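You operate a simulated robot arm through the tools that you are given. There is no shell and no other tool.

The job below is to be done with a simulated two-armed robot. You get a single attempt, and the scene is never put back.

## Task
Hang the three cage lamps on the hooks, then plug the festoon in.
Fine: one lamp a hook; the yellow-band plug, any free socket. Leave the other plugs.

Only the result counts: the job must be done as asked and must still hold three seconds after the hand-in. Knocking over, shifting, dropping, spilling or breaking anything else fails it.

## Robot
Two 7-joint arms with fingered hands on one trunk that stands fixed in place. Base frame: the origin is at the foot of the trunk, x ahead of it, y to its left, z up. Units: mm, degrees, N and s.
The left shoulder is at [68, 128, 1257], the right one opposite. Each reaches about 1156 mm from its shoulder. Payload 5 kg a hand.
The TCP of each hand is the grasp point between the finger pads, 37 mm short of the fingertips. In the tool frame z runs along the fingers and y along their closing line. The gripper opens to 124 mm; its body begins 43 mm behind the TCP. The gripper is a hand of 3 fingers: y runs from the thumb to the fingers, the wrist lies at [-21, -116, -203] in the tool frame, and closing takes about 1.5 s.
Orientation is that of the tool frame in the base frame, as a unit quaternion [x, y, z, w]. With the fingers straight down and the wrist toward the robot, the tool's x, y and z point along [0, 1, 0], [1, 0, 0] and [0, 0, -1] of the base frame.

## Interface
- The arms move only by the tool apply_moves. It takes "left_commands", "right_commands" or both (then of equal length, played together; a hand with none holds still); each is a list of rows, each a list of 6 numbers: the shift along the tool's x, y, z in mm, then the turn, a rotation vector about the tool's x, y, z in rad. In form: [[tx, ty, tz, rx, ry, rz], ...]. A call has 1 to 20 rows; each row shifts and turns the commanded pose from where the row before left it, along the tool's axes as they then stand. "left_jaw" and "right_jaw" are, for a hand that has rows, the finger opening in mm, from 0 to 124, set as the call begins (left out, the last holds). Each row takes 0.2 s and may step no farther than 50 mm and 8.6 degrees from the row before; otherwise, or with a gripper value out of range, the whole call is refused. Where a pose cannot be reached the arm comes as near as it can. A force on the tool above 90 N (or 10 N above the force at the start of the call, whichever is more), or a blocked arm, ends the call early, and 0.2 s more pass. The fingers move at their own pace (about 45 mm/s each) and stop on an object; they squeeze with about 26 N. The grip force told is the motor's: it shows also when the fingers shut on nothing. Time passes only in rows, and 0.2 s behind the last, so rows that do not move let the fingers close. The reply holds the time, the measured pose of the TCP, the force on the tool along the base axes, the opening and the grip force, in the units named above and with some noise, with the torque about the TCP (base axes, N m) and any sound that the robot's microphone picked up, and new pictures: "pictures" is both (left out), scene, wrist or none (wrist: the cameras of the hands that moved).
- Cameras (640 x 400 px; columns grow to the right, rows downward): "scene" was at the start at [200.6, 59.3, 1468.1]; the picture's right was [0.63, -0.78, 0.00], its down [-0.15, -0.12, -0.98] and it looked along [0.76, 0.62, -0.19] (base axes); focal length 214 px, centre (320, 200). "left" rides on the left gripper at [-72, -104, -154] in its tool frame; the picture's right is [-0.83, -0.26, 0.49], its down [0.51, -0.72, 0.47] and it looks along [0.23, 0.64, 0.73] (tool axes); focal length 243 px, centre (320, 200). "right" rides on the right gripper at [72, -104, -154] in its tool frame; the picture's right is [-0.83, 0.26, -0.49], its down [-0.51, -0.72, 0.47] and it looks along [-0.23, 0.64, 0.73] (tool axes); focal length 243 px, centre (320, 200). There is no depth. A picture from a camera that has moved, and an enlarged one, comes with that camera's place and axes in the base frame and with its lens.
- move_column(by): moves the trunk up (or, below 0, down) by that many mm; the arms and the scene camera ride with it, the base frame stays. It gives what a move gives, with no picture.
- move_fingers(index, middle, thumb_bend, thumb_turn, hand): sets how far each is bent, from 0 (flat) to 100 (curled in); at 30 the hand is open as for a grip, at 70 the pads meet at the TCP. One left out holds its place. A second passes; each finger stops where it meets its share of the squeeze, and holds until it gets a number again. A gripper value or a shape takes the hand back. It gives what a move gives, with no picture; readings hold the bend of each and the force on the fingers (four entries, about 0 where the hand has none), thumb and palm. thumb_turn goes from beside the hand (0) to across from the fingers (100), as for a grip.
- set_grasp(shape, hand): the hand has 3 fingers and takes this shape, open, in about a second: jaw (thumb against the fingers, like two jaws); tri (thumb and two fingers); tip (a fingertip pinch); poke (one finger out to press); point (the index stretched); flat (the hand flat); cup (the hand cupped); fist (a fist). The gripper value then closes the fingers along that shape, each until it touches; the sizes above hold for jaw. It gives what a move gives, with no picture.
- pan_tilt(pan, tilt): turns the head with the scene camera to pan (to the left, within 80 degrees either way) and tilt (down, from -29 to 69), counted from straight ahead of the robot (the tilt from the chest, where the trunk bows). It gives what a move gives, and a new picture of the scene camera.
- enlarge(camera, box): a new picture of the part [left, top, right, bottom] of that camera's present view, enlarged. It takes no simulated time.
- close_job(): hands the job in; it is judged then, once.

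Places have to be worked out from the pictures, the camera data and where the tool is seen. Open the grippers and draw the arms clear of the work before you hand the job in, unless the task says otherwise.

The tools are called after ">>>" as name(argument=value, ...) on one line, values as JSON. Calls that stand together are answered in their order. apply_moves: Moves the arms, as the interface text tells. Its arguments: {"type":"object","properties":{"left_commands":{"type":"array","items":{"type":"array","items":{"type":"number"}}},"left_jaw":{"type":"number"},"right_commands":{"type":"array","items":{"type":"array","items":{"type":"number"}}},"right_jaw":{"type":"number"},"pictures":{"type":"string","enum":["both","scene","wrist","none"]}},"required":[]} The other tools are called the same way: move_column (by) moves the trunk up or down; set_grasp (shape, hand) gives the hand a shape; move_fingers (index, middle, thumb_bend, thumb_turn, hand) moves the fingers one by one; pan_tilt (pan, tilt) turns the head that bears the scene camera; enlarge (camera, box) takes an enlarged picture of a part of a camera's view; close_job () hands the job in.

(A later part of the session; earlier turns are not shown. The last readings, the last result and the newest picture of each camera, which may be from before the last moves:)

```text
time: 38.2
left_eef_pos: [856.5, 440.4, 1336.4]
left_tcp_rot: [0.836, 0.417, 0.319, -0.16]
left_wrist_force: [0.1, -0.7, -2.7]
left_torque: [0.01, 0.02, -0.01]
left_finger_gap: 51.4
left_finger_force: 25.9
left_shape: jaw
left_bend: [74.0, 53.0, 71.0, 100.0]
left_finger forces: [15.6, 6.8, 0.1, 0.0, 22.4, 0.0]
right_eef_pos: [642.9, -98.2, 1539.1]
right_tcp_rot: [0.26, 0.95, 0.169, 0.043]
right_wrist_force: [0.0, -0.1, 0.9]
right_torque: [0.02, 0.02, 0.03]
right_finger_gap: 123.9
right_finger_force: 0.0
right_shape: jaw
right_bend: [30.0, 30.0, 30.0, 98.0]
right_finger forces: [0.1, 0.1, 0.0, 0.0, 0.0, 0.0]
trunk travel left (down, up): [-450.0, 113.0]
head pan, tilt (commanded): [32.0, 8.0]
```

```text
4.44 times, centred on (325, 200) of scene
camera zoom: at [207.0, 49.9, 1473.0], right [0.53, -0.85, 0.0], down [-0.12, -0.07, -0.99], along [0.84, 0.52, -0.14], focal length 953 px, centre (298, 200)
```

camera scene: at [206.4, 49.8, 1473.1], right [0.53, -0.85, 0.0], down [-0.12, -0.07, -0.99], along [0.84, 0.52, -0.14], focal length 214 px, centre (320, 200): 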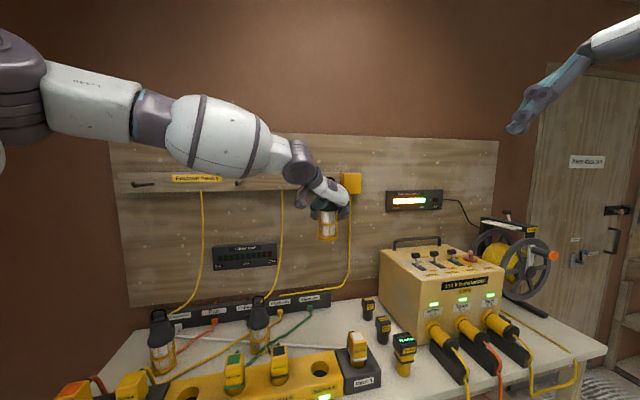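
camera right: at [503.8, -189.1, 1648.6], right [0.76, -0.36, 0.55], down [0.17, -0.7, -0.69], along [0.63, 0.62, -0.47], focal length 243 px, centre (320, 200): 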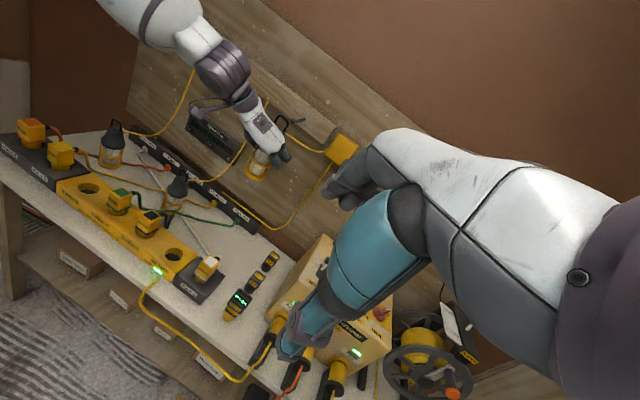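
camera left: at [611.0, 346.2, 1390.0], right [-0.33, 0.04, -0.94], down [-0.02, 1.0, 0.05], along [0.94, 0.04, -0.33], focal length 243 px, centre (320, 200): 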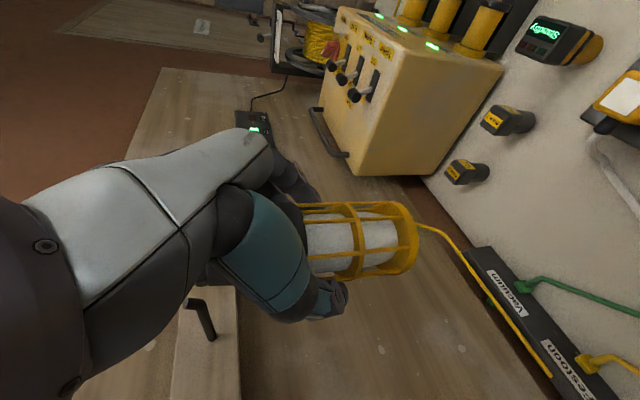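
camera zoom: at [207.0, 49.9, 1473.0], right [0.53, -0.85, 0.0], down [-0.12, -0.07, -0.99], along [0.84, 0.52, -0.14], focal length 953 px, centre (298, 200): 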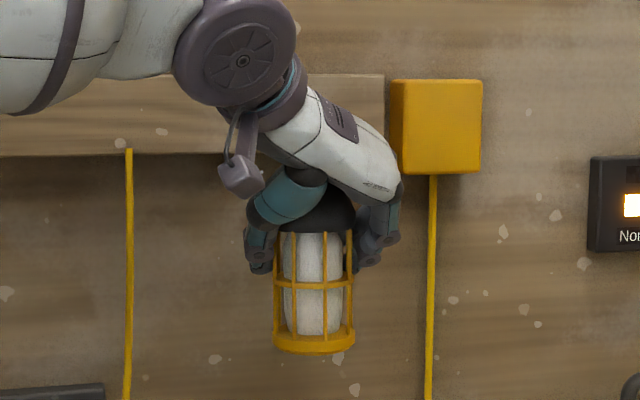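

The bar is now clearly past the upturned tip. I lower the lamp slowly to seat the bar on the hook shaft.

>>> apply_moves(left_commands=[[-2.0, 0, 2.2, 0, 0, 0], [-2.0, 0, 2.2, 0, 0, 0], [-2.0, 0, 2.2, 0, 0, 0], [-1.3, 0, 1.5, 0, 0, 0], [0, 0, 0, 0, 0, 0]], pictures="none")

>>> enlarge(camera="right", box=[268, 102, 308, 134])

```text
time: 39.4
left_eef_pos: [857.9, 438.8, 1324.2]
left_tcp_rot: [0.836, 0.418, 0.318, -0.159]
left_wrist_force: [-0.4, 0.7, -2.5]
left_torque: [-0.04, 0.03, 0.0]
left_finger_gap: 51.8
left_finger_force: 26.1
left_shape: jaw
left_bend: [74.0, 53.0, 71.0, 100.0]
left_finger forces: [15.5, 7.9, 0.0, 0.0, 22.4, 0.1]
right_eef_pos: [642.3, -96.5, 1538.9]
right_tcp_rot: [0.26, 0.95, 0.168, 0.043]
right_wrist_force: [0.8, 0.1, 0.7]
right_torque: [0.0, -0.01, -0.01]
right_finger_gap: 123.8
right_finger_force: 0.0
right_shape: jaw
right_bend: [30.0, 30.0, 30.0, 98.0]
right_finger forces: [0.1, 0.0, 0.0, 0.0, 0.1, 0.0]
trunk travel left (down, up): [-450.0, 113.0]
head pan, tilt (commanded): [32.0, 8.0]
```

```text
12.50 times, centred on (288, 118) of right
camera zoom: at [504.4, -188.8, 1648.4], right [0.76, -0.36, 0.55], down [0.17, -0.7, -0.69], along [0.63, 0.62, -0.47], focal length 3033 px, centre (720, 1225)
```

zoom: 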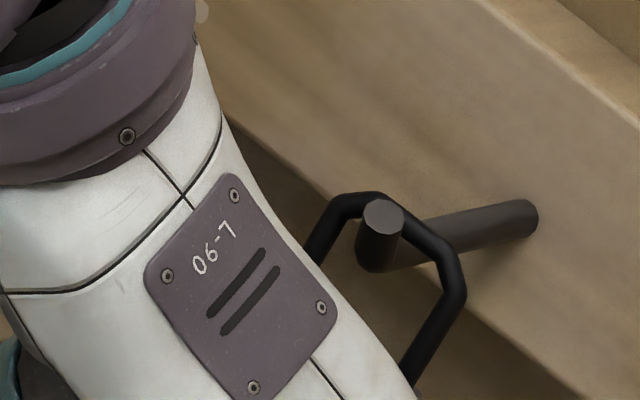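

The bar is about 5 mm above the shaft now. I keep lowering in small steps until the weight transfers.

>>> apply_moves(left_commands=[[-1.0, 0, 1.1, 0, 0, 0], [-1.0, 0, 1.1, 0, 0, 0], [-1.0, 0, 1.1, 0, 0, 0], [-0.7, 0, 0.75, 0, 0, 0], [0, 0, 0, 0, 0, 0]], pictures="none")

>>> enlarge(camera="right", box=[268, 102, 308, 134])

```text
time: 40.6
left_eef_pos: [853.8, 438.2, 1321.9]
left_tcp_rot: [0.835, 0.417, 0.322, -0.159]
left_wrist_force: [-0.7, 0.1, 16.2]
left_torque: [0.07, -0.21, 0.08]
left_finger_gap: 51.4
left_finger_force: 25.8
left_shape: jaw
left_bend: [74.0, 53.0, 71.0, 100.0]
left_finger forces: [16.1, 10.2, 0.0, 0.1, 25.3, 0.1]
right_eef_pos: [639.9, -97.1, 1540.4]
right_tcp_rot: [0.26, 0.95, 0.168, 0.044]
right_wrist_force: [-0.5, -0.3, 0.5]
right_torque: [-0.01, -0.02, 0.04]
right_finger_gap: 123.9
right_finger_force: 0.0
right_shape: jaw
right_bend: [30.0, 30.0, 30.0, 98.0]
right_finger forces: [0.0, 0.0, 0.0, 0.0, 0.0, 0.0]
trunk travel left (down, up): [-450.0, 113.0]
head pan, tilt (commanded): [32.0, 8.0]
```

```text
12.50 times, centred on (288, 118) of right
camera zoom: at [501.2, -190.1, 1649.5], right [0.76, -0.36, 0.55], down [0.17, -0.7, -0.69], along [0.63, 0.62, -0.47], focal length 3033 px, centre (720, 1225)
```

zoom: 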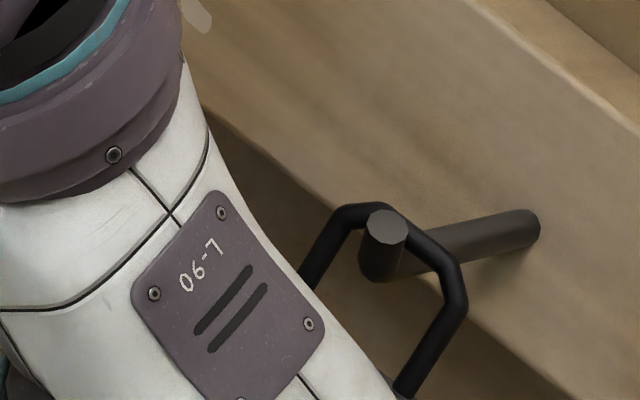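

The force rose to +16 N: the bar is resting on the hook. I ease up 1.5 mm to take off the preload, then check.

>>> apply_moves(left_commands=[[0.6, 0, -0.7, 0, 0, 0], [0.5, 0, -0.6, 0, 0, 0], [0, 0, 0, 0, 0, 0]], pictures="none")

```text
time: 41.4
left_eef_pos: [854.5, 437.8, 1322.4]
left_tcp_rot: [0.836, 0.416, 0.321, -0.16]
left_wrist_force: [-1.0, 1.1, 14.1]
left_torque: [0.08, -0.16, 0.06]
left_finger_gap: 51.3
left_finger_force: 26.4
left_shape: jaw
left_bend: [74.0, 53.0, 71.0, 100.0]
left_finger forces: [16.1, 10.1, 0.1, 0.0, 25.3, 0.0]
right_eef_pos: [640.4, -97.2, 1540.8]
right_tcp_rot: [0.26, 0.95, 0.168, 0.045]
right_wrist_force: [1.1, -1.0, -0.3]
right_torque: [-0.01, -0.04, -0.02]
right_finger_gap: 124.0
right_finger_force: 0.0
right_shape: jaw
right_bend: [30.0, 30.0, 30.0, 98.0]
right_finger forces: [0.0, 0.0, 0.0, 0.0, 0.1, 0.0]
trunk travel left (down, up): [-450.0, 113.0]
head pan, tilt (commanded): [32.0, 8.0]
```

Still 14 N, so the arm is compliant. I raise 4 mm more.

>>> apply_moves(left_commands=[[0.9, 0, -1.0, 0, 0, 0], [0.9, 0, -1.0, 0, 0, 0], [0.9, 0, -1.0, 0, 0, 0], [0, 0, 0, 0, 0, 0]], pictures="none")

>>> enlarge(camera="right", box=[268, 102, 308, 134])

```text
time: 42.4
left_eef_pos: [855.9, 438.5, 1324.4]
left_tcp_rot: [0.836, 0.417, 0.319, -0.16]
left_wrist_force: [-0.6, 0.3, -0.5]
left_torque: [-0.03, -0.04, -0.01]
left_finger_gap: 51.4
left_finger_force: 26.3
left_shape: jaw
left_bend: [74.0, 53.0, 71.0, 100.0]
left_finger forces: [16.9, 7.8, 0.0, 0.1, 24.2, 0.1]
right_eef_pos: [641.3, -96.9, 1539.1]
right_tcp_rot: [0.26, 0.95, 0.168, 0.043]
right_wrist_force: [-0.8, 0.5, -0.3]
right_torque: [-0.01, 0.0, -0.01]
right_finger_gap: 124.0
right_finger_force: 0.1
right_shape: jaw
right_bend: [30.0, 30.0, 30.0, 98.0]
right_finger forces: [0.0, 0.0, 0.1, 0.0, 0.0, 0.0]
trunk travel left (down, up): [-450.0, 113.0]
head pan, tilt (commanded): [32.0, 8.0]
```

```text
12.50 times, centred on (288, 118) of right
camera zoom: at [504.1, -188.9, 1648.4], right [0.76, -0.36, 0.55], down [0.17, -0.7, -0.69], along [0.63, 0.62, -0.47], focal length 3033 px, centre (720, 1225)
```

zoom: 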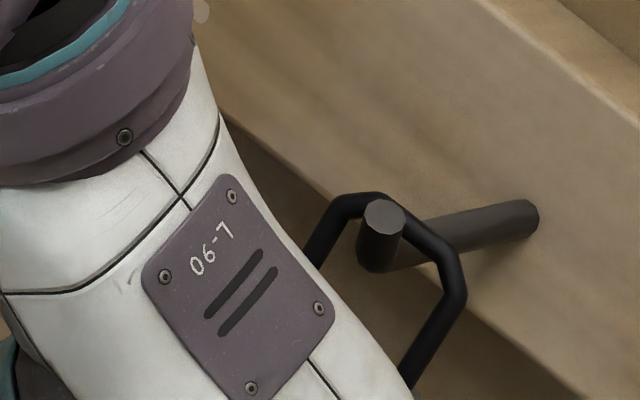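

The load is near zero with the bar resting on the shaft behind the tip. I open the hand to let the lamp hang.

>>> apply_moves(left_commands=[[0, 0, 0, 0, 0, 0], [0, 0, 0, 0, 0, 0], [0, 0, 0, 0, 0, 0], [0, 0, 0, 0, 0, 0], [0, 0, 0, 0, 0, 0], [0, 0, 0, 0, 0, 0], [0, 0, 0, 0, 0, 0]], left_jaw=124, pictures="both")

>>> enlarge(camera="right", box=[225, 95, 315, 175])

```text
time: 44.0
left_eef_pos: [856.4, 439.1, 1325.1]
left_tcp_rot: [0.836, 0.417, 0.32, -0.16]
left_wrist_force: [0.5, -0.2, 0.0]
left_torque: [-0.04, -0.03, -0.01]
left_finger_gap: 123.7
left_finger_force: 0.0
left_shape: jaw
left_bend: [30.0, 30.0, 30.0, 98.0]
left_finger forces: [0.0, 0.1, 0.1, 0.0, 0.1, 0.0]
right_eef_pos: [642.3, -96.6, 1538.9]
right_tcp_rot: [0.26, 0.95, 0.168, 0.042]
right_wrist_force: [-0.6, 0.1, -0.6]
right_torque: [-0.01, -0.01, 0.02]
right_finger_gap: 124.0
right_finger_force: 0.1
right_shape: jaw
right_bend: [30.0, 30.0, 30.0, 98.0]
right_finger forces: [0.0, 0.1, 0.1, 0.1, 0.0, 0.1]
trunk travel left (down, up): [-450.0, 113.0]
head pan, tilt (commanded): [32.0, 8.0]
camera scene: at [206.7, 49.8, 1473.0], right [0.53, -0.85, 0.0], down [-0.12, -0.07, -0.99], along [0.84, 0.52, -0.14], focal length 214 px, centre (320, 200)
camera left: at [679.1, 376.7, 1391.8], right [-0.38, -0.07, -0.92], down [-0.16, 0.99, -0.01], along [0.91, 0.14, -0.39], focal length 243 px, centre (320, 200)
```

scene: 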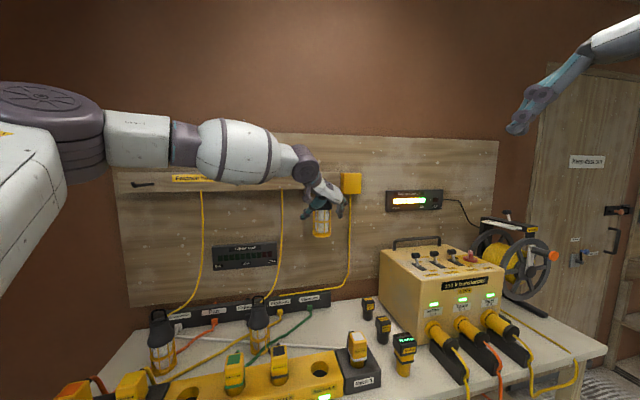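
left: 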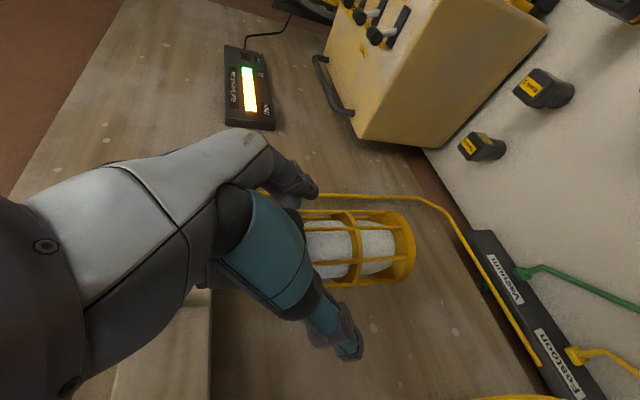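

```text
5.00 times, centred on (270, 135) of right
camera zoom: at [504.0, -189.0, 1648.5], right [0.76, -0.36, 0.55], down [0.17, -0.7, -0.69], along [0.63, 0.62, -0.47], focal length 1213 px, centre (570, 525)
```

zoom: 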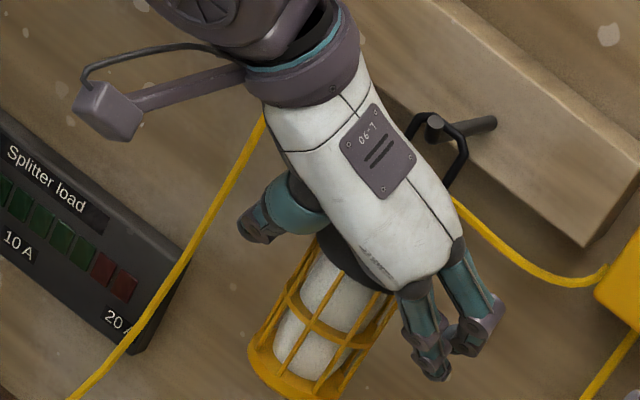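

The lamp hangs from hook 3. I retract the hand straight back from the wall and check the hanging lamp.

>>> apply_moves(left_commands=[[-10, 0, -9, 0, 0, 0], [-15, 0, -13.5, 0, 0, 0], [-22, 0, -20, 0, 0, 0], [-26, 0, -23.4, 0, 0, 0], [-26, 0, -23.4, 0, 0, 0], [-10, 0, -30, 0, 0, 0]], pictures="both")

>>> enlarge(camera="right", box=[225, 95, 315, 175])

>>> enlarge(camera="scene", box=[280, 160, 360, 250])

```text
time: 45.4
left_eef_pos: [760.2, 309.4, 1342.1]
left_tcp_rot: [0.835, 0.418, 0.32, -0.16]
left_wrist_force: [0.3, -0.3, -0.1]
left_torque: [0.03, -0.01, 0.02]
left_finger_gap: 123.7
left_finger_force: 0.1
left_shape: jaw
left_bend: [30.0, 30.0, 30.0, 98.0]
left_finger forces: [0.0, 0.0, 0.0, 0.1, 0.0, 0.0]
right_eef_pos: [640.9, -96.9, 1540.1]
right_tcp_rot: [0.26, 0.95, 0.169, 0.044]
right_wrist_force: [-0.5, -0.2, -0.1]
right_torque: [0.03, -0.03, -0.01]
right_finger_gap: 124.0
right_finger_force: 0.1
right_shape: jaw
right_bend: [30.0, 30.0, 30.0, 98.0]
right_finger forces: [0.0, 0.0, 0.0, 0.0, 0.0, 0.0]
trunk travel left (down, up): [-450.0, 113.0]
head pan, tilt (commanded): [32.0, 8.0]
camera scene: at [205.5, 48.5, 1473.3], right [0.53, -0.85, 0.0], down [-0.12, -0.07, -0.99], along [0.84, 0.52, -0.14], focal length 214 px, centre (320, 200)
camera left: at [582.0, 246.0, 1408.7], right [-0.38, -0.07, -0.92], down [-0.16, 0.99, -0.01], along [0.91, 0.14, -0.39], focal length 243 px, centre (320, 200)
```

scene: 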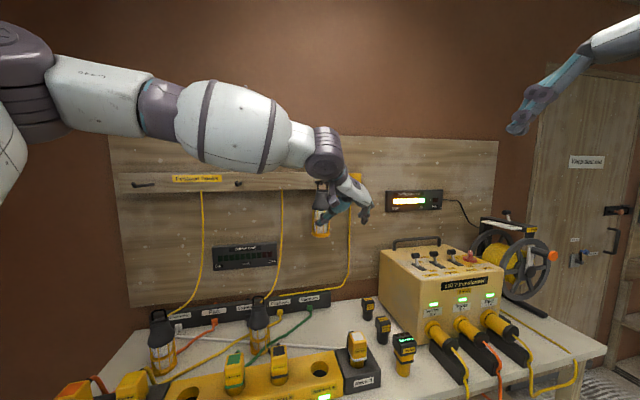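
left: 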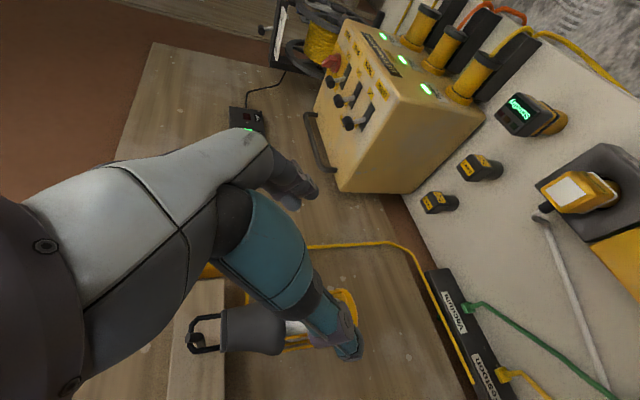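

```text
5.00 times, centred on (270, 135) of right
camera zoom: at [502.6, -190.7, 1648.9], right [0.76, -0.36, 0.55], down [0.17, -0.7, -0.69], along [0.63, 0.62, -0.47], focal length 1213 px, centre (570, 525)
```

zoom: 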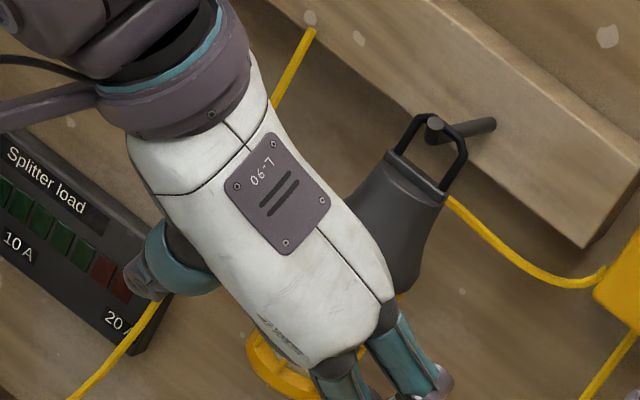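

```text
4.44 times, centred on (320, 205) of scene
camera zoom: at [205.5, 48.5, 1473.3], right [0.53, -0.85, 0.0], down [-0.12, -0.07, -0.99], along [0.84, 0.52, -0.14], focal length 953 px, centre (320, 178)
```

zoom: 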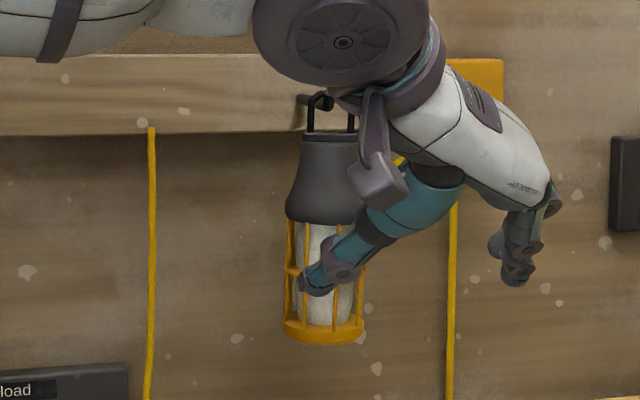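

Lamp 3 hangs on hook 3 behind the upturned tip. Next is lamp 2; I zoom on it in the available views to measure it again.

>>> enlarge(camera="scene", box=[225, 280, 305, 380])

>>> enlarge(camera="right", box=[100, 130, 260, 270])

>>> enlarge(camera="scene", box=[130, 290, 220, 390])

```text
4.00 times, centred on (265, 330) of scene
camera zoom: at [205.5, 48.5, 1473.3], right [0.53, -0.85, 0.0], down [-0.12, -0.07, -0.99], along [0.84, 0.52, -0.14], focal length 858 px, centre (540, -320)
```

zoom: 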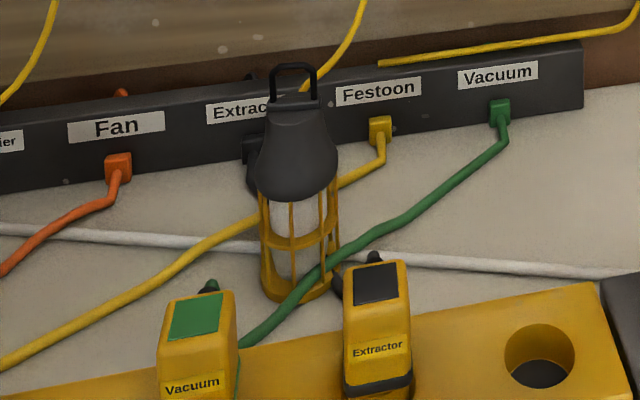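

```text
2.86 times, centred on (180, 200) of right
camera zoom: at [502.6, -190.7, 1648.9], right [0.76, -0.36, 0.55], down [0.17, -0.7, -0.69], along [0.63, 0.62, -0.47], focal length 693 px, centre (720, 200)
```

zoom: 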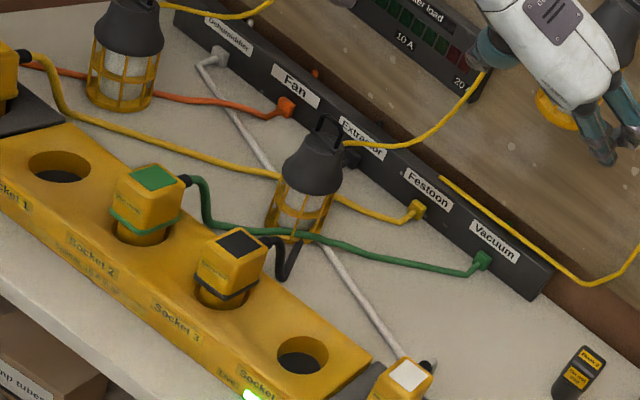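

```text
4.00 times, centred on (175, 340) of scene
camera zoom: at [205.5, 48.5, 1473.3], right [0.53, -0.85, 0.0], down [-0.12, -0.07, -0.99], along [0.84, 0.52, -0.14], focal length 858 px, centre (900, -360)
```

zoom: 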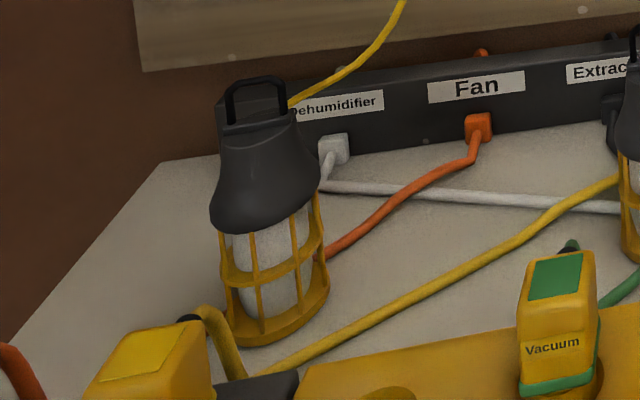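

The right camera gives an excellent overview of the bench. I zoom on lamp 2 and lamp 1 handles in that view for triangulation.

>>> enlarge(camera="right", box=[155, 160, 215, 220])

>>> enlarge(camera="scene", box=[238, 285, 288, 360])

>>> enlarge(camera="right", box=[85, 105, 145, 180])

```text
6.67 times, centred on (185, 190) of right
camera zoom: at [502.6, -190.7, 1648.9], right [0.76, -0.36, 0.55], down [0.17, -0.7, -0.69], along [0.63, 0.62, -0.47], focal length 1618 px, centre (1220, 267)
```

zoom: 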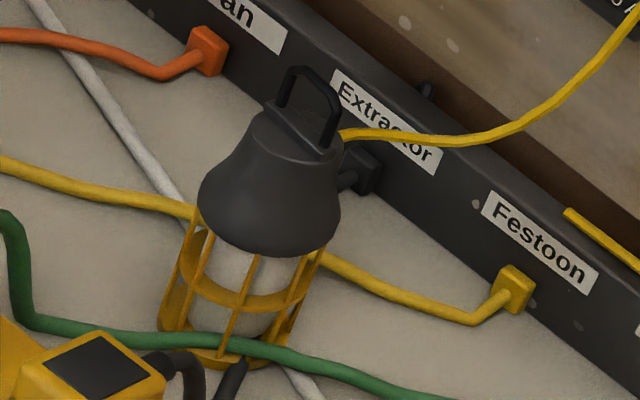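

```text
5.33 times, centred on (263, 322) of scene
camera zoom: at [205.5, 48.5, 1473.3], right [0.53, -0.85, 0.0], down [-0.12, -0.07, -0.99], along [0.84, 0.52, -0.14], focal length 1144 px, centre (624, -453)
```

zoom: 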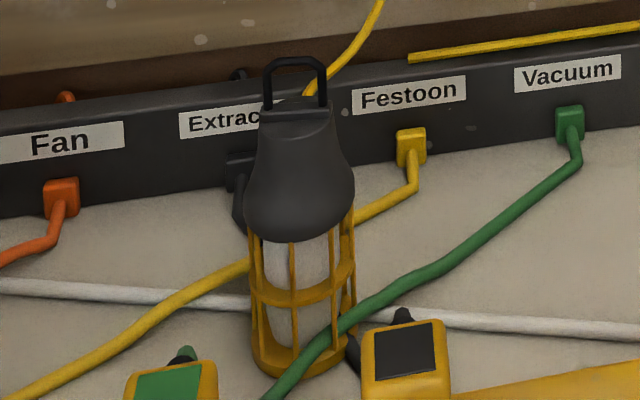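

```text
5.33 times, centred on (115, 142) of right
camera zoom: at [502.6, -190.7, 1648.9], right [0.76, -0.36, 0.55], down [0.17, -0.7, -0.69], along [0.63, 0.62, -0.47], focal length 1294 px, centre (1413, 507)
```

zoom: 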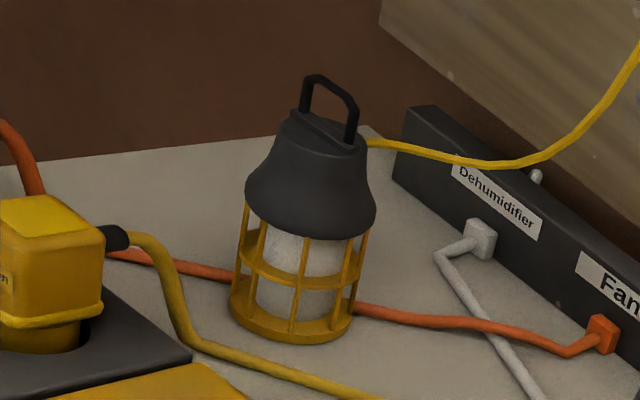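

Lamp 2's axis is about (666, 585). I'll use the same grasp as on lamp 3, with the hand azimuth at 35° to keep the wrist camera clear of the green-band plug. I move the left hand to the pre-grasp point.

>>> apply_moves(left_commands=[[0, 0, 0, -0.0699, 0, 0.0777], [0, 0, 0, -0.0699, 0, 0.0777], [0, 0, 0, -0.0699, 0, 0.0777], [0, 0, 0, 0, 0.0925, 0], [-18.1, -28, 18.6, 0, 0, 0], [-18.1, -28, 18.6, 0, 0, 0], [-18.1, -28, 18.6, 0, 0, 0], [-18.1, -28, 18.6, 0, 0, 0], [-18.1, -28, 18.6, 0, 0, 0], [-18.1, -28, 18.6, 0, 0, 0], [-18.1, -28, 18.6, 0, 0, 0], [-18.1, -28, 18.6, 0, 0, 0], [-18.1, -28, 18.6, 0, 0, 0], [-18.1, -28, 18.6, 0, 0, 0], [0, 0, 0, 0, 0, 0]], pictures="both")

```text
time: 48.6
left_eef_pos: [609.9, 546.6, 1082.4]
left_tcp_rot: [0.873, 0.277, 0.382, -0.12]
left_wrist_force: [0.4, -0.5, 0.2]
left_torque: [-0.04, 0.04, 0.02]
left_finger_gap: 123.7
left_finger_force: 0.0
left_shape: jaw
left_bend: [30.0, 30.0, 30.0, 98.0]
left_finger forces: [0.0, 0.0, 0.0, 0.0, 0.0, 0.0]
right_eef_pos: [642.5, -96.8, 1538.9]
right_tcp_rot: [0.261, 0.95, 0.169, 0.044]
right_wrist_force: [-0.7, -0.2, 0.4]
right_torque: [0.04, 0.0, 0.02]
right_finger_gap: 123.9
right_finger_force: 0.0
right_shape: jaw
right_bend: [30.0, 30.0, 30.0, 98.0]
right_finger forces: [0.0, 0.1, 0.1, 0.1, 0.0, 0.1]
trunk travel left (down, up): [-450.0, 113.0]
head pan, tilt (commanded): [32.0, 8.0]
camera scene: at [206.8, 49.1, 1473.0], right [0.53, -0.85, 0.0], down [-0.12, -0.07, -0.99], along [0.84, 0.53, -0.14], focal length 214 px, centre (320, 200)
camera left: at [416.7, 539.1, 1134.2], right [-0.32, 0.1, -0.94], down [0.15, 0.99, 0.05], along [0.94, -0.13, -0.33], focal length 243 px, centre (320, 200)
```

scene: 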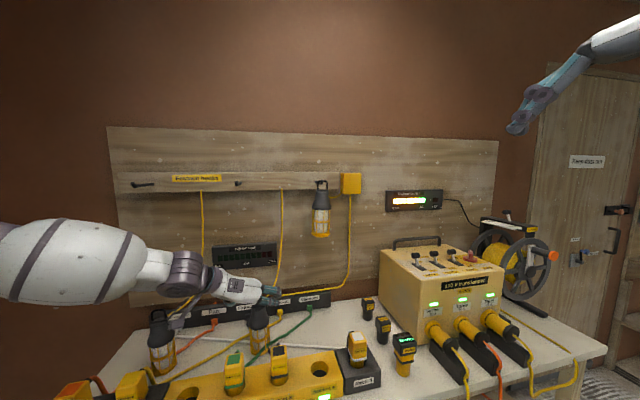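
left: 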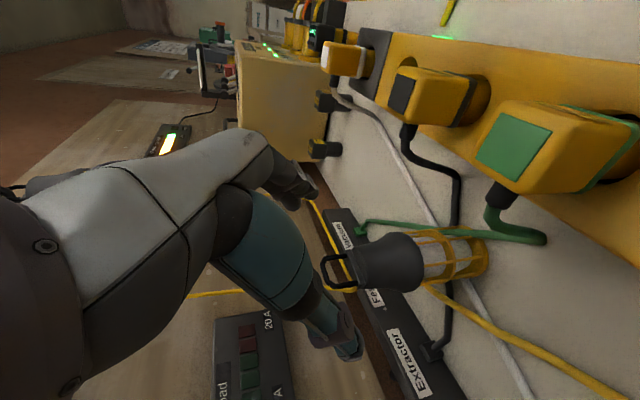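

Lamp 3 hangs cleanly. Lamp 2's bell/cage junction sits right where my target projects, so I descend 90 mm to the approach start.

>>> apply_moves(left_commands=[[-22, 0, 20.4, 0, 0, 0], [-22, 0, 20.4, 0, 0, 0], [-22, 0, 20.4, 0, 0, 0], [0, 0, 0, 0, 0, 0]], pictures="both")

>>> enlarge(camera="right", box=[120, 130, 240, 250])

>>> enlarge(camera="scene", box=[200, 260, 320, 390])

```text
time: 49.6
left_eef_pos: [610.3, 549.3, 990.9]
left_tcp_rot: [0.874, 0.277, 0.382, -0.12]
left_wrist_force: [0.2, -0.3, 0.6]
left_torque: [0.01, -0.01, 0.02]
left_finger_gap: 123.8
left_finger_force: 0.0
left_shape: jaw
left_bend: [30.0, 30.0, 30.0, 98.0]
left_finger forces: [0.0, 0.0, 0.0, 0.0, 0.0, 0.0]
right_eef_pos: [641.6, -96.2, 1539.0]
right_tcp_rot: [0.26, 0.95, 0.168, 0.043]
right_wrist_force: [1.7, 0.2, -0.1]
right_torque: [-0.01, 0.01, 0.02]
right_finger_gap: 124.1
right_finger_force: 0.1
right_shape: jaw
right_bend: [30.0, 30.0, 30.0, 98.0]
right_finger forces: [0.0, 0.1, 0.0, 0.1, 0.0, 0.0]
trunk travel left (down, up): [-450.0, 113.0]
head pan, tilt (commanded): [32.0, 8.0]
camera scene: at [206.5, 49.8, 1473.1], right [0.53, -0.85, 0.0], down [-0.12, -0.07, -0.99], along [0.84, 0.52, -0.14], focal length 214 px, centre (320, 200)
camera left: at [418.6, 541.5, 1043.1], right [-0.32, 0.1, -0.94], down [0.15, 0.99, 0.05], along [0.94, -0.13, -0.33], focal length 243 px, centre (320, 200)
```

scene: 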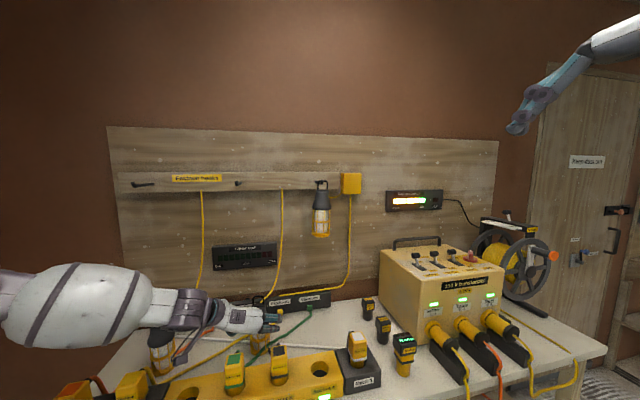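
left: 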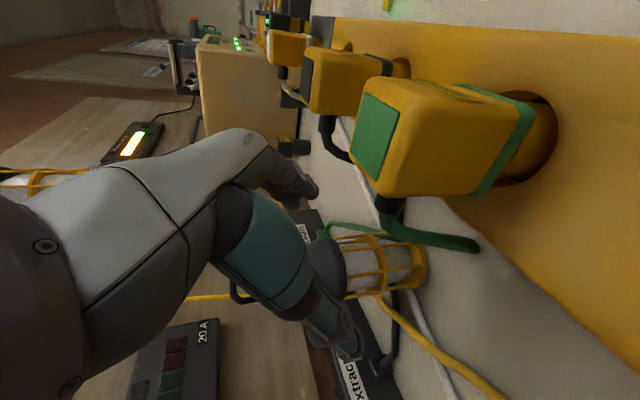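

```text
3.33 times, centred on (180, 190) of right
camera zoom: at [503.8, -189.0, 1648.7], right [0.76, -0.36, 0.55], down [0.17, -0.7, -0.69], along [0.63, 0.62, -0.47], focal length 809 px, centre (787, 233)
```

zoom: 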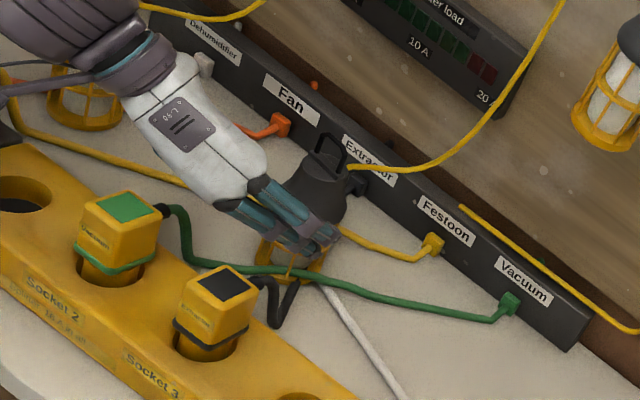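

```text
3.08 times, centred on (260, 325) of scene
camera zoom: at [206.5, 49.8, 1473.1], right [0.53, -0.85, 0.0], down [-0.12, -0.07, -0.99], along [0.84, 0.52, -0.14], focal length 660 px, centre (505, -185)
```

zoom: 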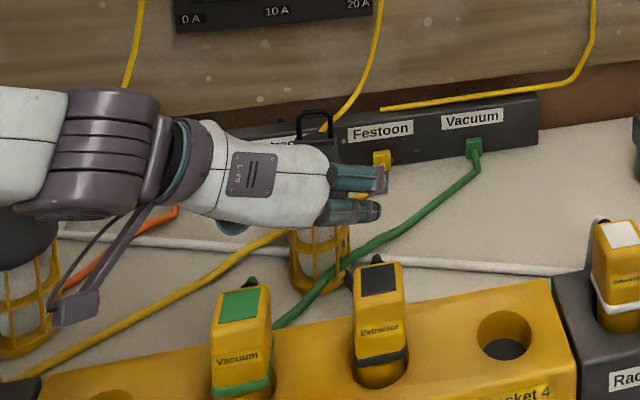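

All clear: the hand passes above the green-band plug with space around. I advance 50 mm along the tool axis.

>>> apply_moves(left_commands=[[0, 0, 17, 0, 0, 0], [0, 0, 17, 0, 0, 0], [0, 0, 16, 0, 0, 0], [0, 0, 0, 0, 0, 0]], pictures="wrist")

>>> enlarge(camera="right", box=[130, 140, 230, 240])

>>> enlarge(camera="scene", box=[210, 270, 310, 380])

```text
time: 50.6
left_eef_pos: [641.9, 568.2, 957.6]
left_tcp_rot: [0.874, 0.276, 0.381, -0.12]
left_wrist_force: [-1.3, 0.6, 0.3]
left_torque: [-0.01, -0.02, -0.02]
left_finger_gap: 124.0
left_finger_force: 0.1
left_shape: jaw
left_bend: [30.0, 30.0, 30.0, 98.0]
left_finger forces: [0.0, 0.0, 0.0, 0.0, 0.1, 0.0]
right_eef_pos: [641.3, -96.5, 1539.2]
right_tcp_rot: [0.26, 0.95, 0.169, 0.044]
right_wrist_force: [0.1, -0.3, 0.3]
right_torque: [-0.01, 0.0, -0.02]
right_finger_gap: 123.8
right_finger_force: 0.1
right_shape: jaw
right_bend: [30.0, 30.0, 30.0, 98.0]
right_finger forces: [0.0, 0.1, 0.0, 0.1, 0.0, 0.1]
trunk travel left (down, up): [-450.0, 113.0]
head pan, tilt (commanded): [32.0, 8.0]
camera left: at [448.0, 560.2, 1009.1], right [-0.32, 0.1, -0.94], down [0.15, 0.99, 0.05], along [0.94, -0.13, -0.33], focal length 243 px, centre (320, 200)
```

left: 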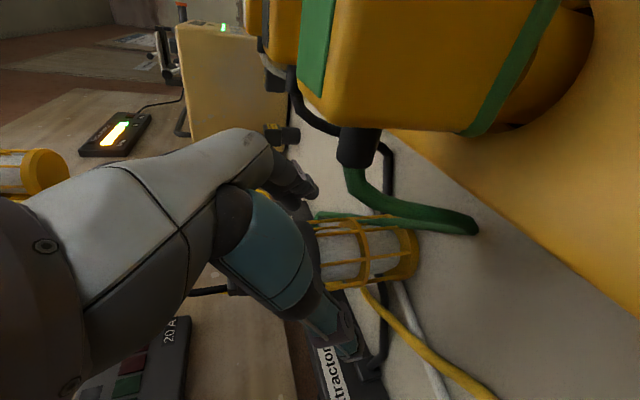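

```text
4.00 times, centred on (180, 190) of right
camera zoom: at [503.9, -189.0, 1648.6], right [0.76, -0.36, 0.55], down [0.17, -0.7, -0.69], along [0.63, 0.62, -0.47], focal length 970 px, centre (880, 240)
```

zoom: 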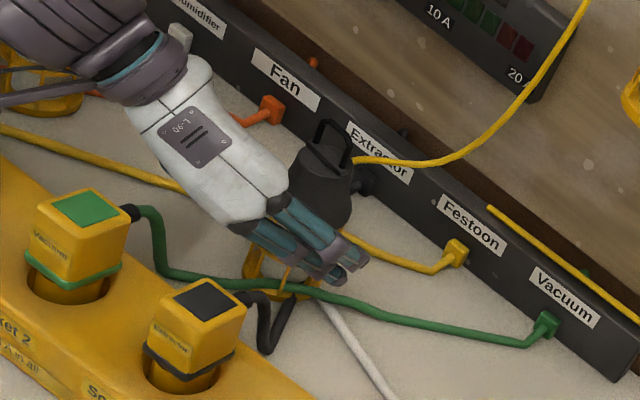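

```text
3.64 times, centred on (260, 325) of scene
camera zoom: at [206.6, 49.9, 1473.1], right [0.53, -0.85, 0.0], down [-0.12, -0.07, -0.99], along [0.84, 0.52, -0.14], focal length 780 px, centre (538, -254)
```

zoom: 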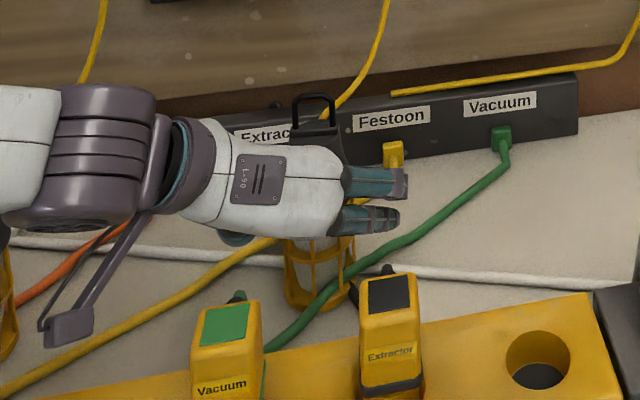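

Alignment mirrors the lamp 3 grasp, with no contact. I advance the remaining 29 mm and drop 2 mm.

>>> apply_moves(left_commands=[[0, 0, 10, 0, 0, 0], [0, 0, 10, 0, 0, 0], [0, 0, 9, 0, 0, 0], [-1.5, 0, 1.4, 0, 0, 0], [0, 0, 0, 0, 0, 0]], pictures="wrist")

>>> enlarge(camera="right", box=[140, 150, 220, 230])

>>> enlarge(camera="scene", box=[220, 280, 300, 370])

>>> enlarge(camera="left", box=[200, 120, 450, 380])

```text
time: 51.8
left_eef_pos: [657.4, 580.5, 935.8]
left_tcp_rot: [0.874, 0.277, 0.382, -0.12]
left_wrist_force: [-0.5, -0.1, 0.2]
left_torque: [-0.03, 0.01, 0.01]
left_finger_gap: 123.8
left_finger_force: 0.0
left_shape: jaw
left_bend: [30.0, 30.0, 30.0, 98.0]
left_finger forces: [0.1, 0.0, 0.1, 0.0, 0.1, 0.1]
right_eef_pos: [641.7, -96.3, 1539.9]
right_tcp_rot: [0.261, 0.95, 0.168, 0.044]
right_wrist_force: [0.0, 0.3, 1.3]
right_torque: [0.01, -0.01, 0.01]
right_finger_gap: 124.0
right_finger_force: 0.0
right_shape: jaw
right_bend: [30.0, 30.0, 30.0, 98.0]
right_finger forces: [0.0, 0.0, 0.0, 0.0, 0.0, 0.0]
trunk travel left (down, up): [-450.0, 113.0]
head pan, tilt (commanded): [32.0, 8.0]
camera left: at [464.7, 572.3, 987.7], right [-0.32, 0.1, -0.94], down [0.15, 0.99, 0.05], along [0.94, -0.13, -0.33], focal length 243 px, centre (320, 200)
```

left: 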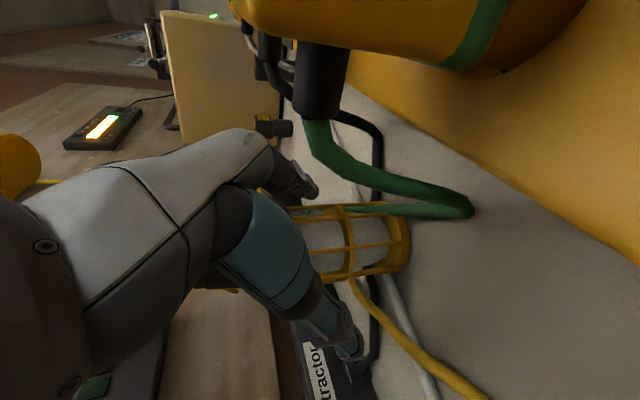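

```text
5.00 times, centred on (180, 190) of right
camera zoom: at [503.9, -189.1, 1648.6], right [0.76, -0.36, 0.55], down [0.17, -0.7, -0.69], along [0.63, 0.62, -0.47], focal length 1213 px, centre (1020, 250)
```

zoom: 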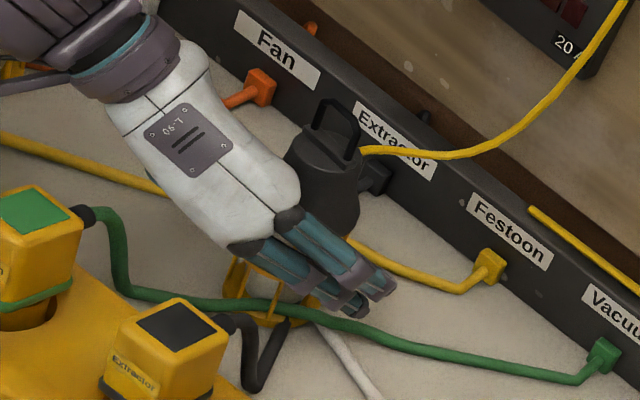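

```text
4.44 times, centred on (260, 325) of scene
camera zoom: at [206.6, 49.8, 1473.1], right [0.53, -0.85, 0.0], down [-0.12, -0.07, -0.99], along [0.84, 0.52, -0.14], focal length 953 px, centre (587, -356)
```

zoom: 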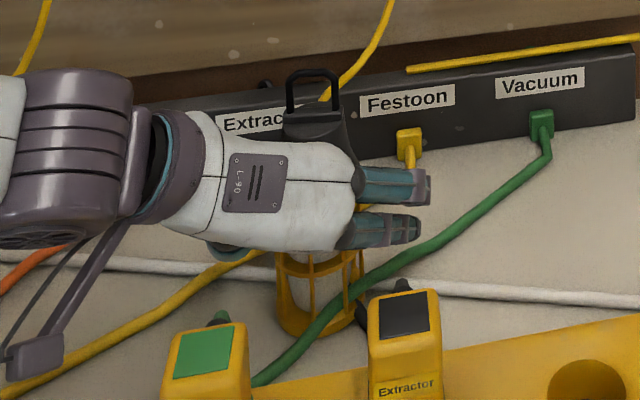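

```text
1.54 times, centred on (325, 250) of left
camera zoom: at [464.7, 572.3, 987.7], right [-0.32, 0.1, -0.94], down [0.15, 0.99, 0.05], along [0.94, -0.13, -0.33], focal length 373 px, centre (312, 123)
```

zoom: 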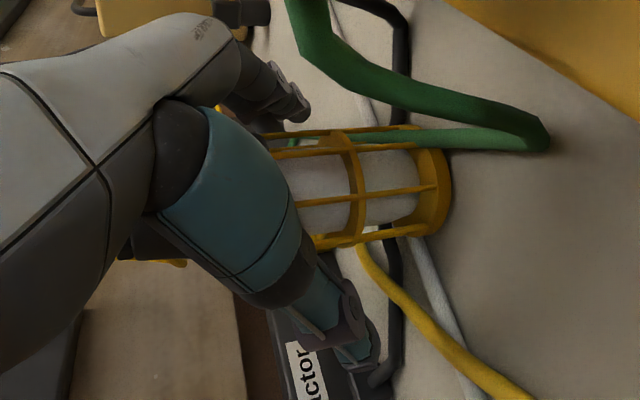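

The hand is centred on the bell/cage junction. I close the fingers.

>>> apply_moves(left_commands=[[0, 0, 0, 0, 0, 0], [0, 0, 0, 0, 0, 0], [0, 0, 0, 0, 0, 0], [0, 0, 0, 0, 0, 0], [0, 0, 0, 0, 0, 0], [0, 0, 0, 0, 0, 0], [0, 0, 0, 0, 0, 0], [0, 0, 0, 0, 0, 0], [0, 0, 0, 0, 0, 0]], left_jaw=20, pictures="wrist")

>>> enlarge(camera="right", box=[140, 150, 220, 230])

>>> enlarge(camera="scene", box=[220, 280, 300, 370])

```text
time: 53.8
left_eef_pos: [658.1, 580.5, 935.3]
left_tcp_rot: [0.873, 0.277, 0.382, -0.12]
left_wrist_force: [1.1, 0.3, -0.2]
left_torque: [-0.03, 0.0, -0.03]
left_finger_gap: 56.5
left_finger_force: 25.7
left_shape: jaw
left_bend: [74.0, 49.0, 71.0, 100.0]
left_finger forces: [14.6, 7.0, 0.0, 0.1, 23.4, 0.1]
right_eef_pos: [642.3, -95.3, 1539.5]
right_tcp_rot: [0.261, 0.95, 0.168, 0.043]
right_wrist_force: [0.7, -0.8, 0.9]
right_torque: [0.0, 0.0, -0.01]
right_finger_gap: 124.1
right_finger_force: 0.0
right_shape: jaw
right_bend: [30.0, 30.0, 30.0, 98.0]
right_finger forces: [0.0, 0.0, 0.1, 0.0, 0.0, 0.0]
trunk travel left (down, up): [-450.0, 113.0]
head pan, tilt (commanded): [32.0, 8.0]
camera left: at [464.9, 572.4, 987.6], right [-0.32, 0.1, -0.94], down [0.15, 0.99, 0.05], along [0.94, -0.13, -0.33], focal length 243 px, centre (320, 200)
```

left: 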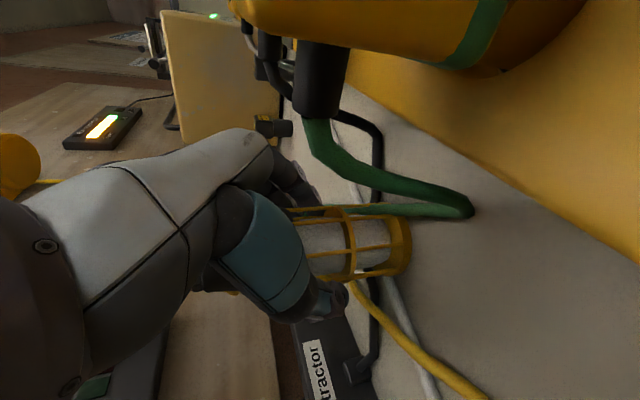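

```text
5.00 times, centred on (180, 190) of right
camera zoom: at [504.2, -188.9, 1648.5], right [0.76, -0.36, 0.55], down [0.17, -0.7, -0.69], along [0.63, 0.62, -0.47], focal length 1213 px, centre (1020, 250)
```

zoom: 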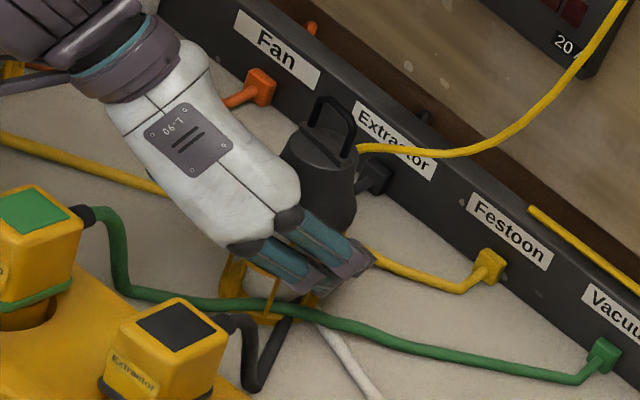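

```text
4.44 times, centred on (260, 325) of scene
camera zoom: at [206.9, 50.0, 1473.0], right [0.53, -0.85, 0.0], down [-0.12, -0.07, -0.99], along [0.84, 0.52, -0.14], focal length 953 px, centre (587, -356)
```

zoom: 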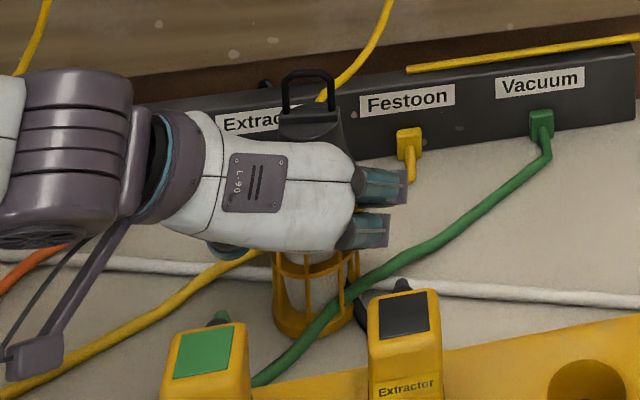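

The grip is good (index 14.6, middle 7, thumb 23 N). I lift straight up slowly.

>>> apply_moves(left_commands=[[3.7, 0, -3.4, 0, 0, 0], [5.1, 0, -4.8, 0, 0, 0], [7.3, 0, -6.8, 0, 0, 0], [7.3, 0, -6.8, 0, 0, 0], [7.3, 0, -6.8, 0, 0, 0], [0, 0, 0, 0, 0, 0]], pictures="wrist")

>>> enlarge(camera="right", box=[140, 140, 220, 230])

>>> enlarge(camera="scene", box=[220, 270, 300, 370])

```text
time: 55.2
left_eef_pos: [656.6, 580.1, 978.7]
left_tcp_rot: [0.874, 0.277, 0.381, -0.12]
left_wrist_force: [-0.2, 0.4, -2.8]
left_torque: [-0.04, 0.05, 0.01]
left_finger_gap: 56.1
left_finger_force: 26.3
left_shape: jaw
left_bend: [74.0, 49.0, 71.0, 100.0]
left_finger forces: [14.7, 6.7, 0.0, 0.0, 23.2, 0.0]
right_eef_pos: [643.5, -95.0, 1538.3]
right_tcp_rot: [0.26, 0.95, 0.168, 0.043]
right_wrist_force: [-0.5, 0.5, -0.3]
right_torque: [0.02, -0.01, -0.04]
right_finger_gap: 123.9
right_finger_force: 0.0
right_shape: jaw
right_bend: [30.0, 30.0, 30.0, 98.0]
right_finger forces: [0.0, 0.0, 0.1, 0.0, 0.0, 0.1]
trunk travel left (down, up): [-450.0, 113.0]
head pan, tilt (commanded): [32.0, 8.0]
camera left: at [463.7, 572.4, 1030.1], right [-0.32, 0.1, -0.94], down [0.15, 0.99, 0.05], along [0.94, -0.13, -0.33], focal length 243 px, centre (320, 200)
```

left: 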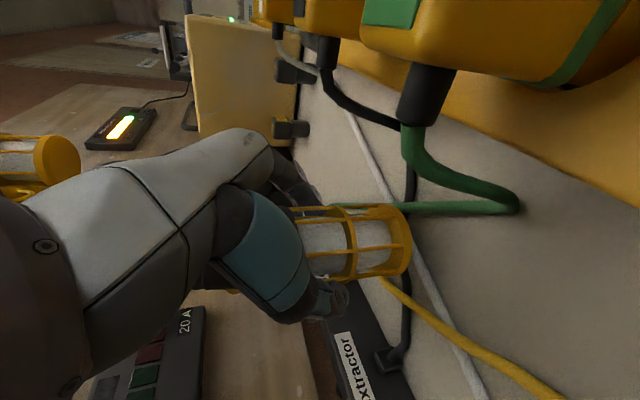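

```text
4.44 times, centred on (180, 185) of right
camera zoom: at [504.6, -188.4, 1648.4], right [0.76, -0.36, 0.55], down [0.17, -0.7, -0.69], along [0.63, 0.62, -0.47], focal length 1078 px, centre (942, 267)
```

zoom: 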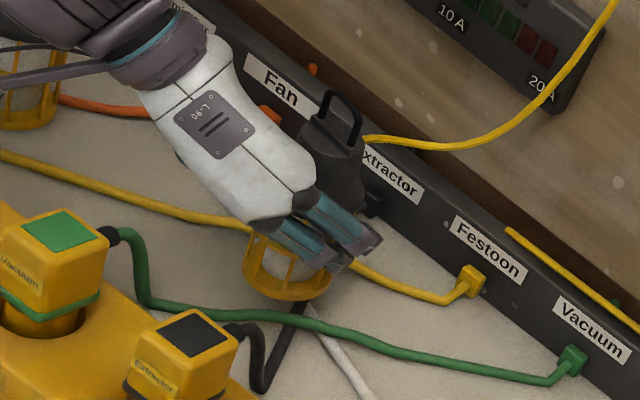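

```text
4.00 times, centred on (260, 320) of scene
camera zoom: at [207.1, 50.4, 1472.9], right [0.53, -0.85, 0.0], down [-0.12, -0.07, -0.99], along [0.84, 0.52, -0.14], focal length 858 px, centre (560, -280)
```

zoom: 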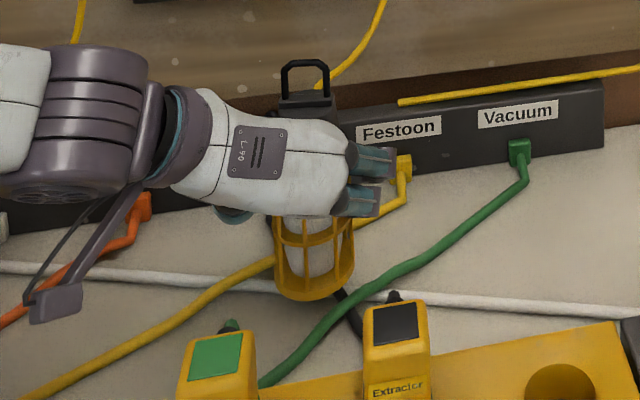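

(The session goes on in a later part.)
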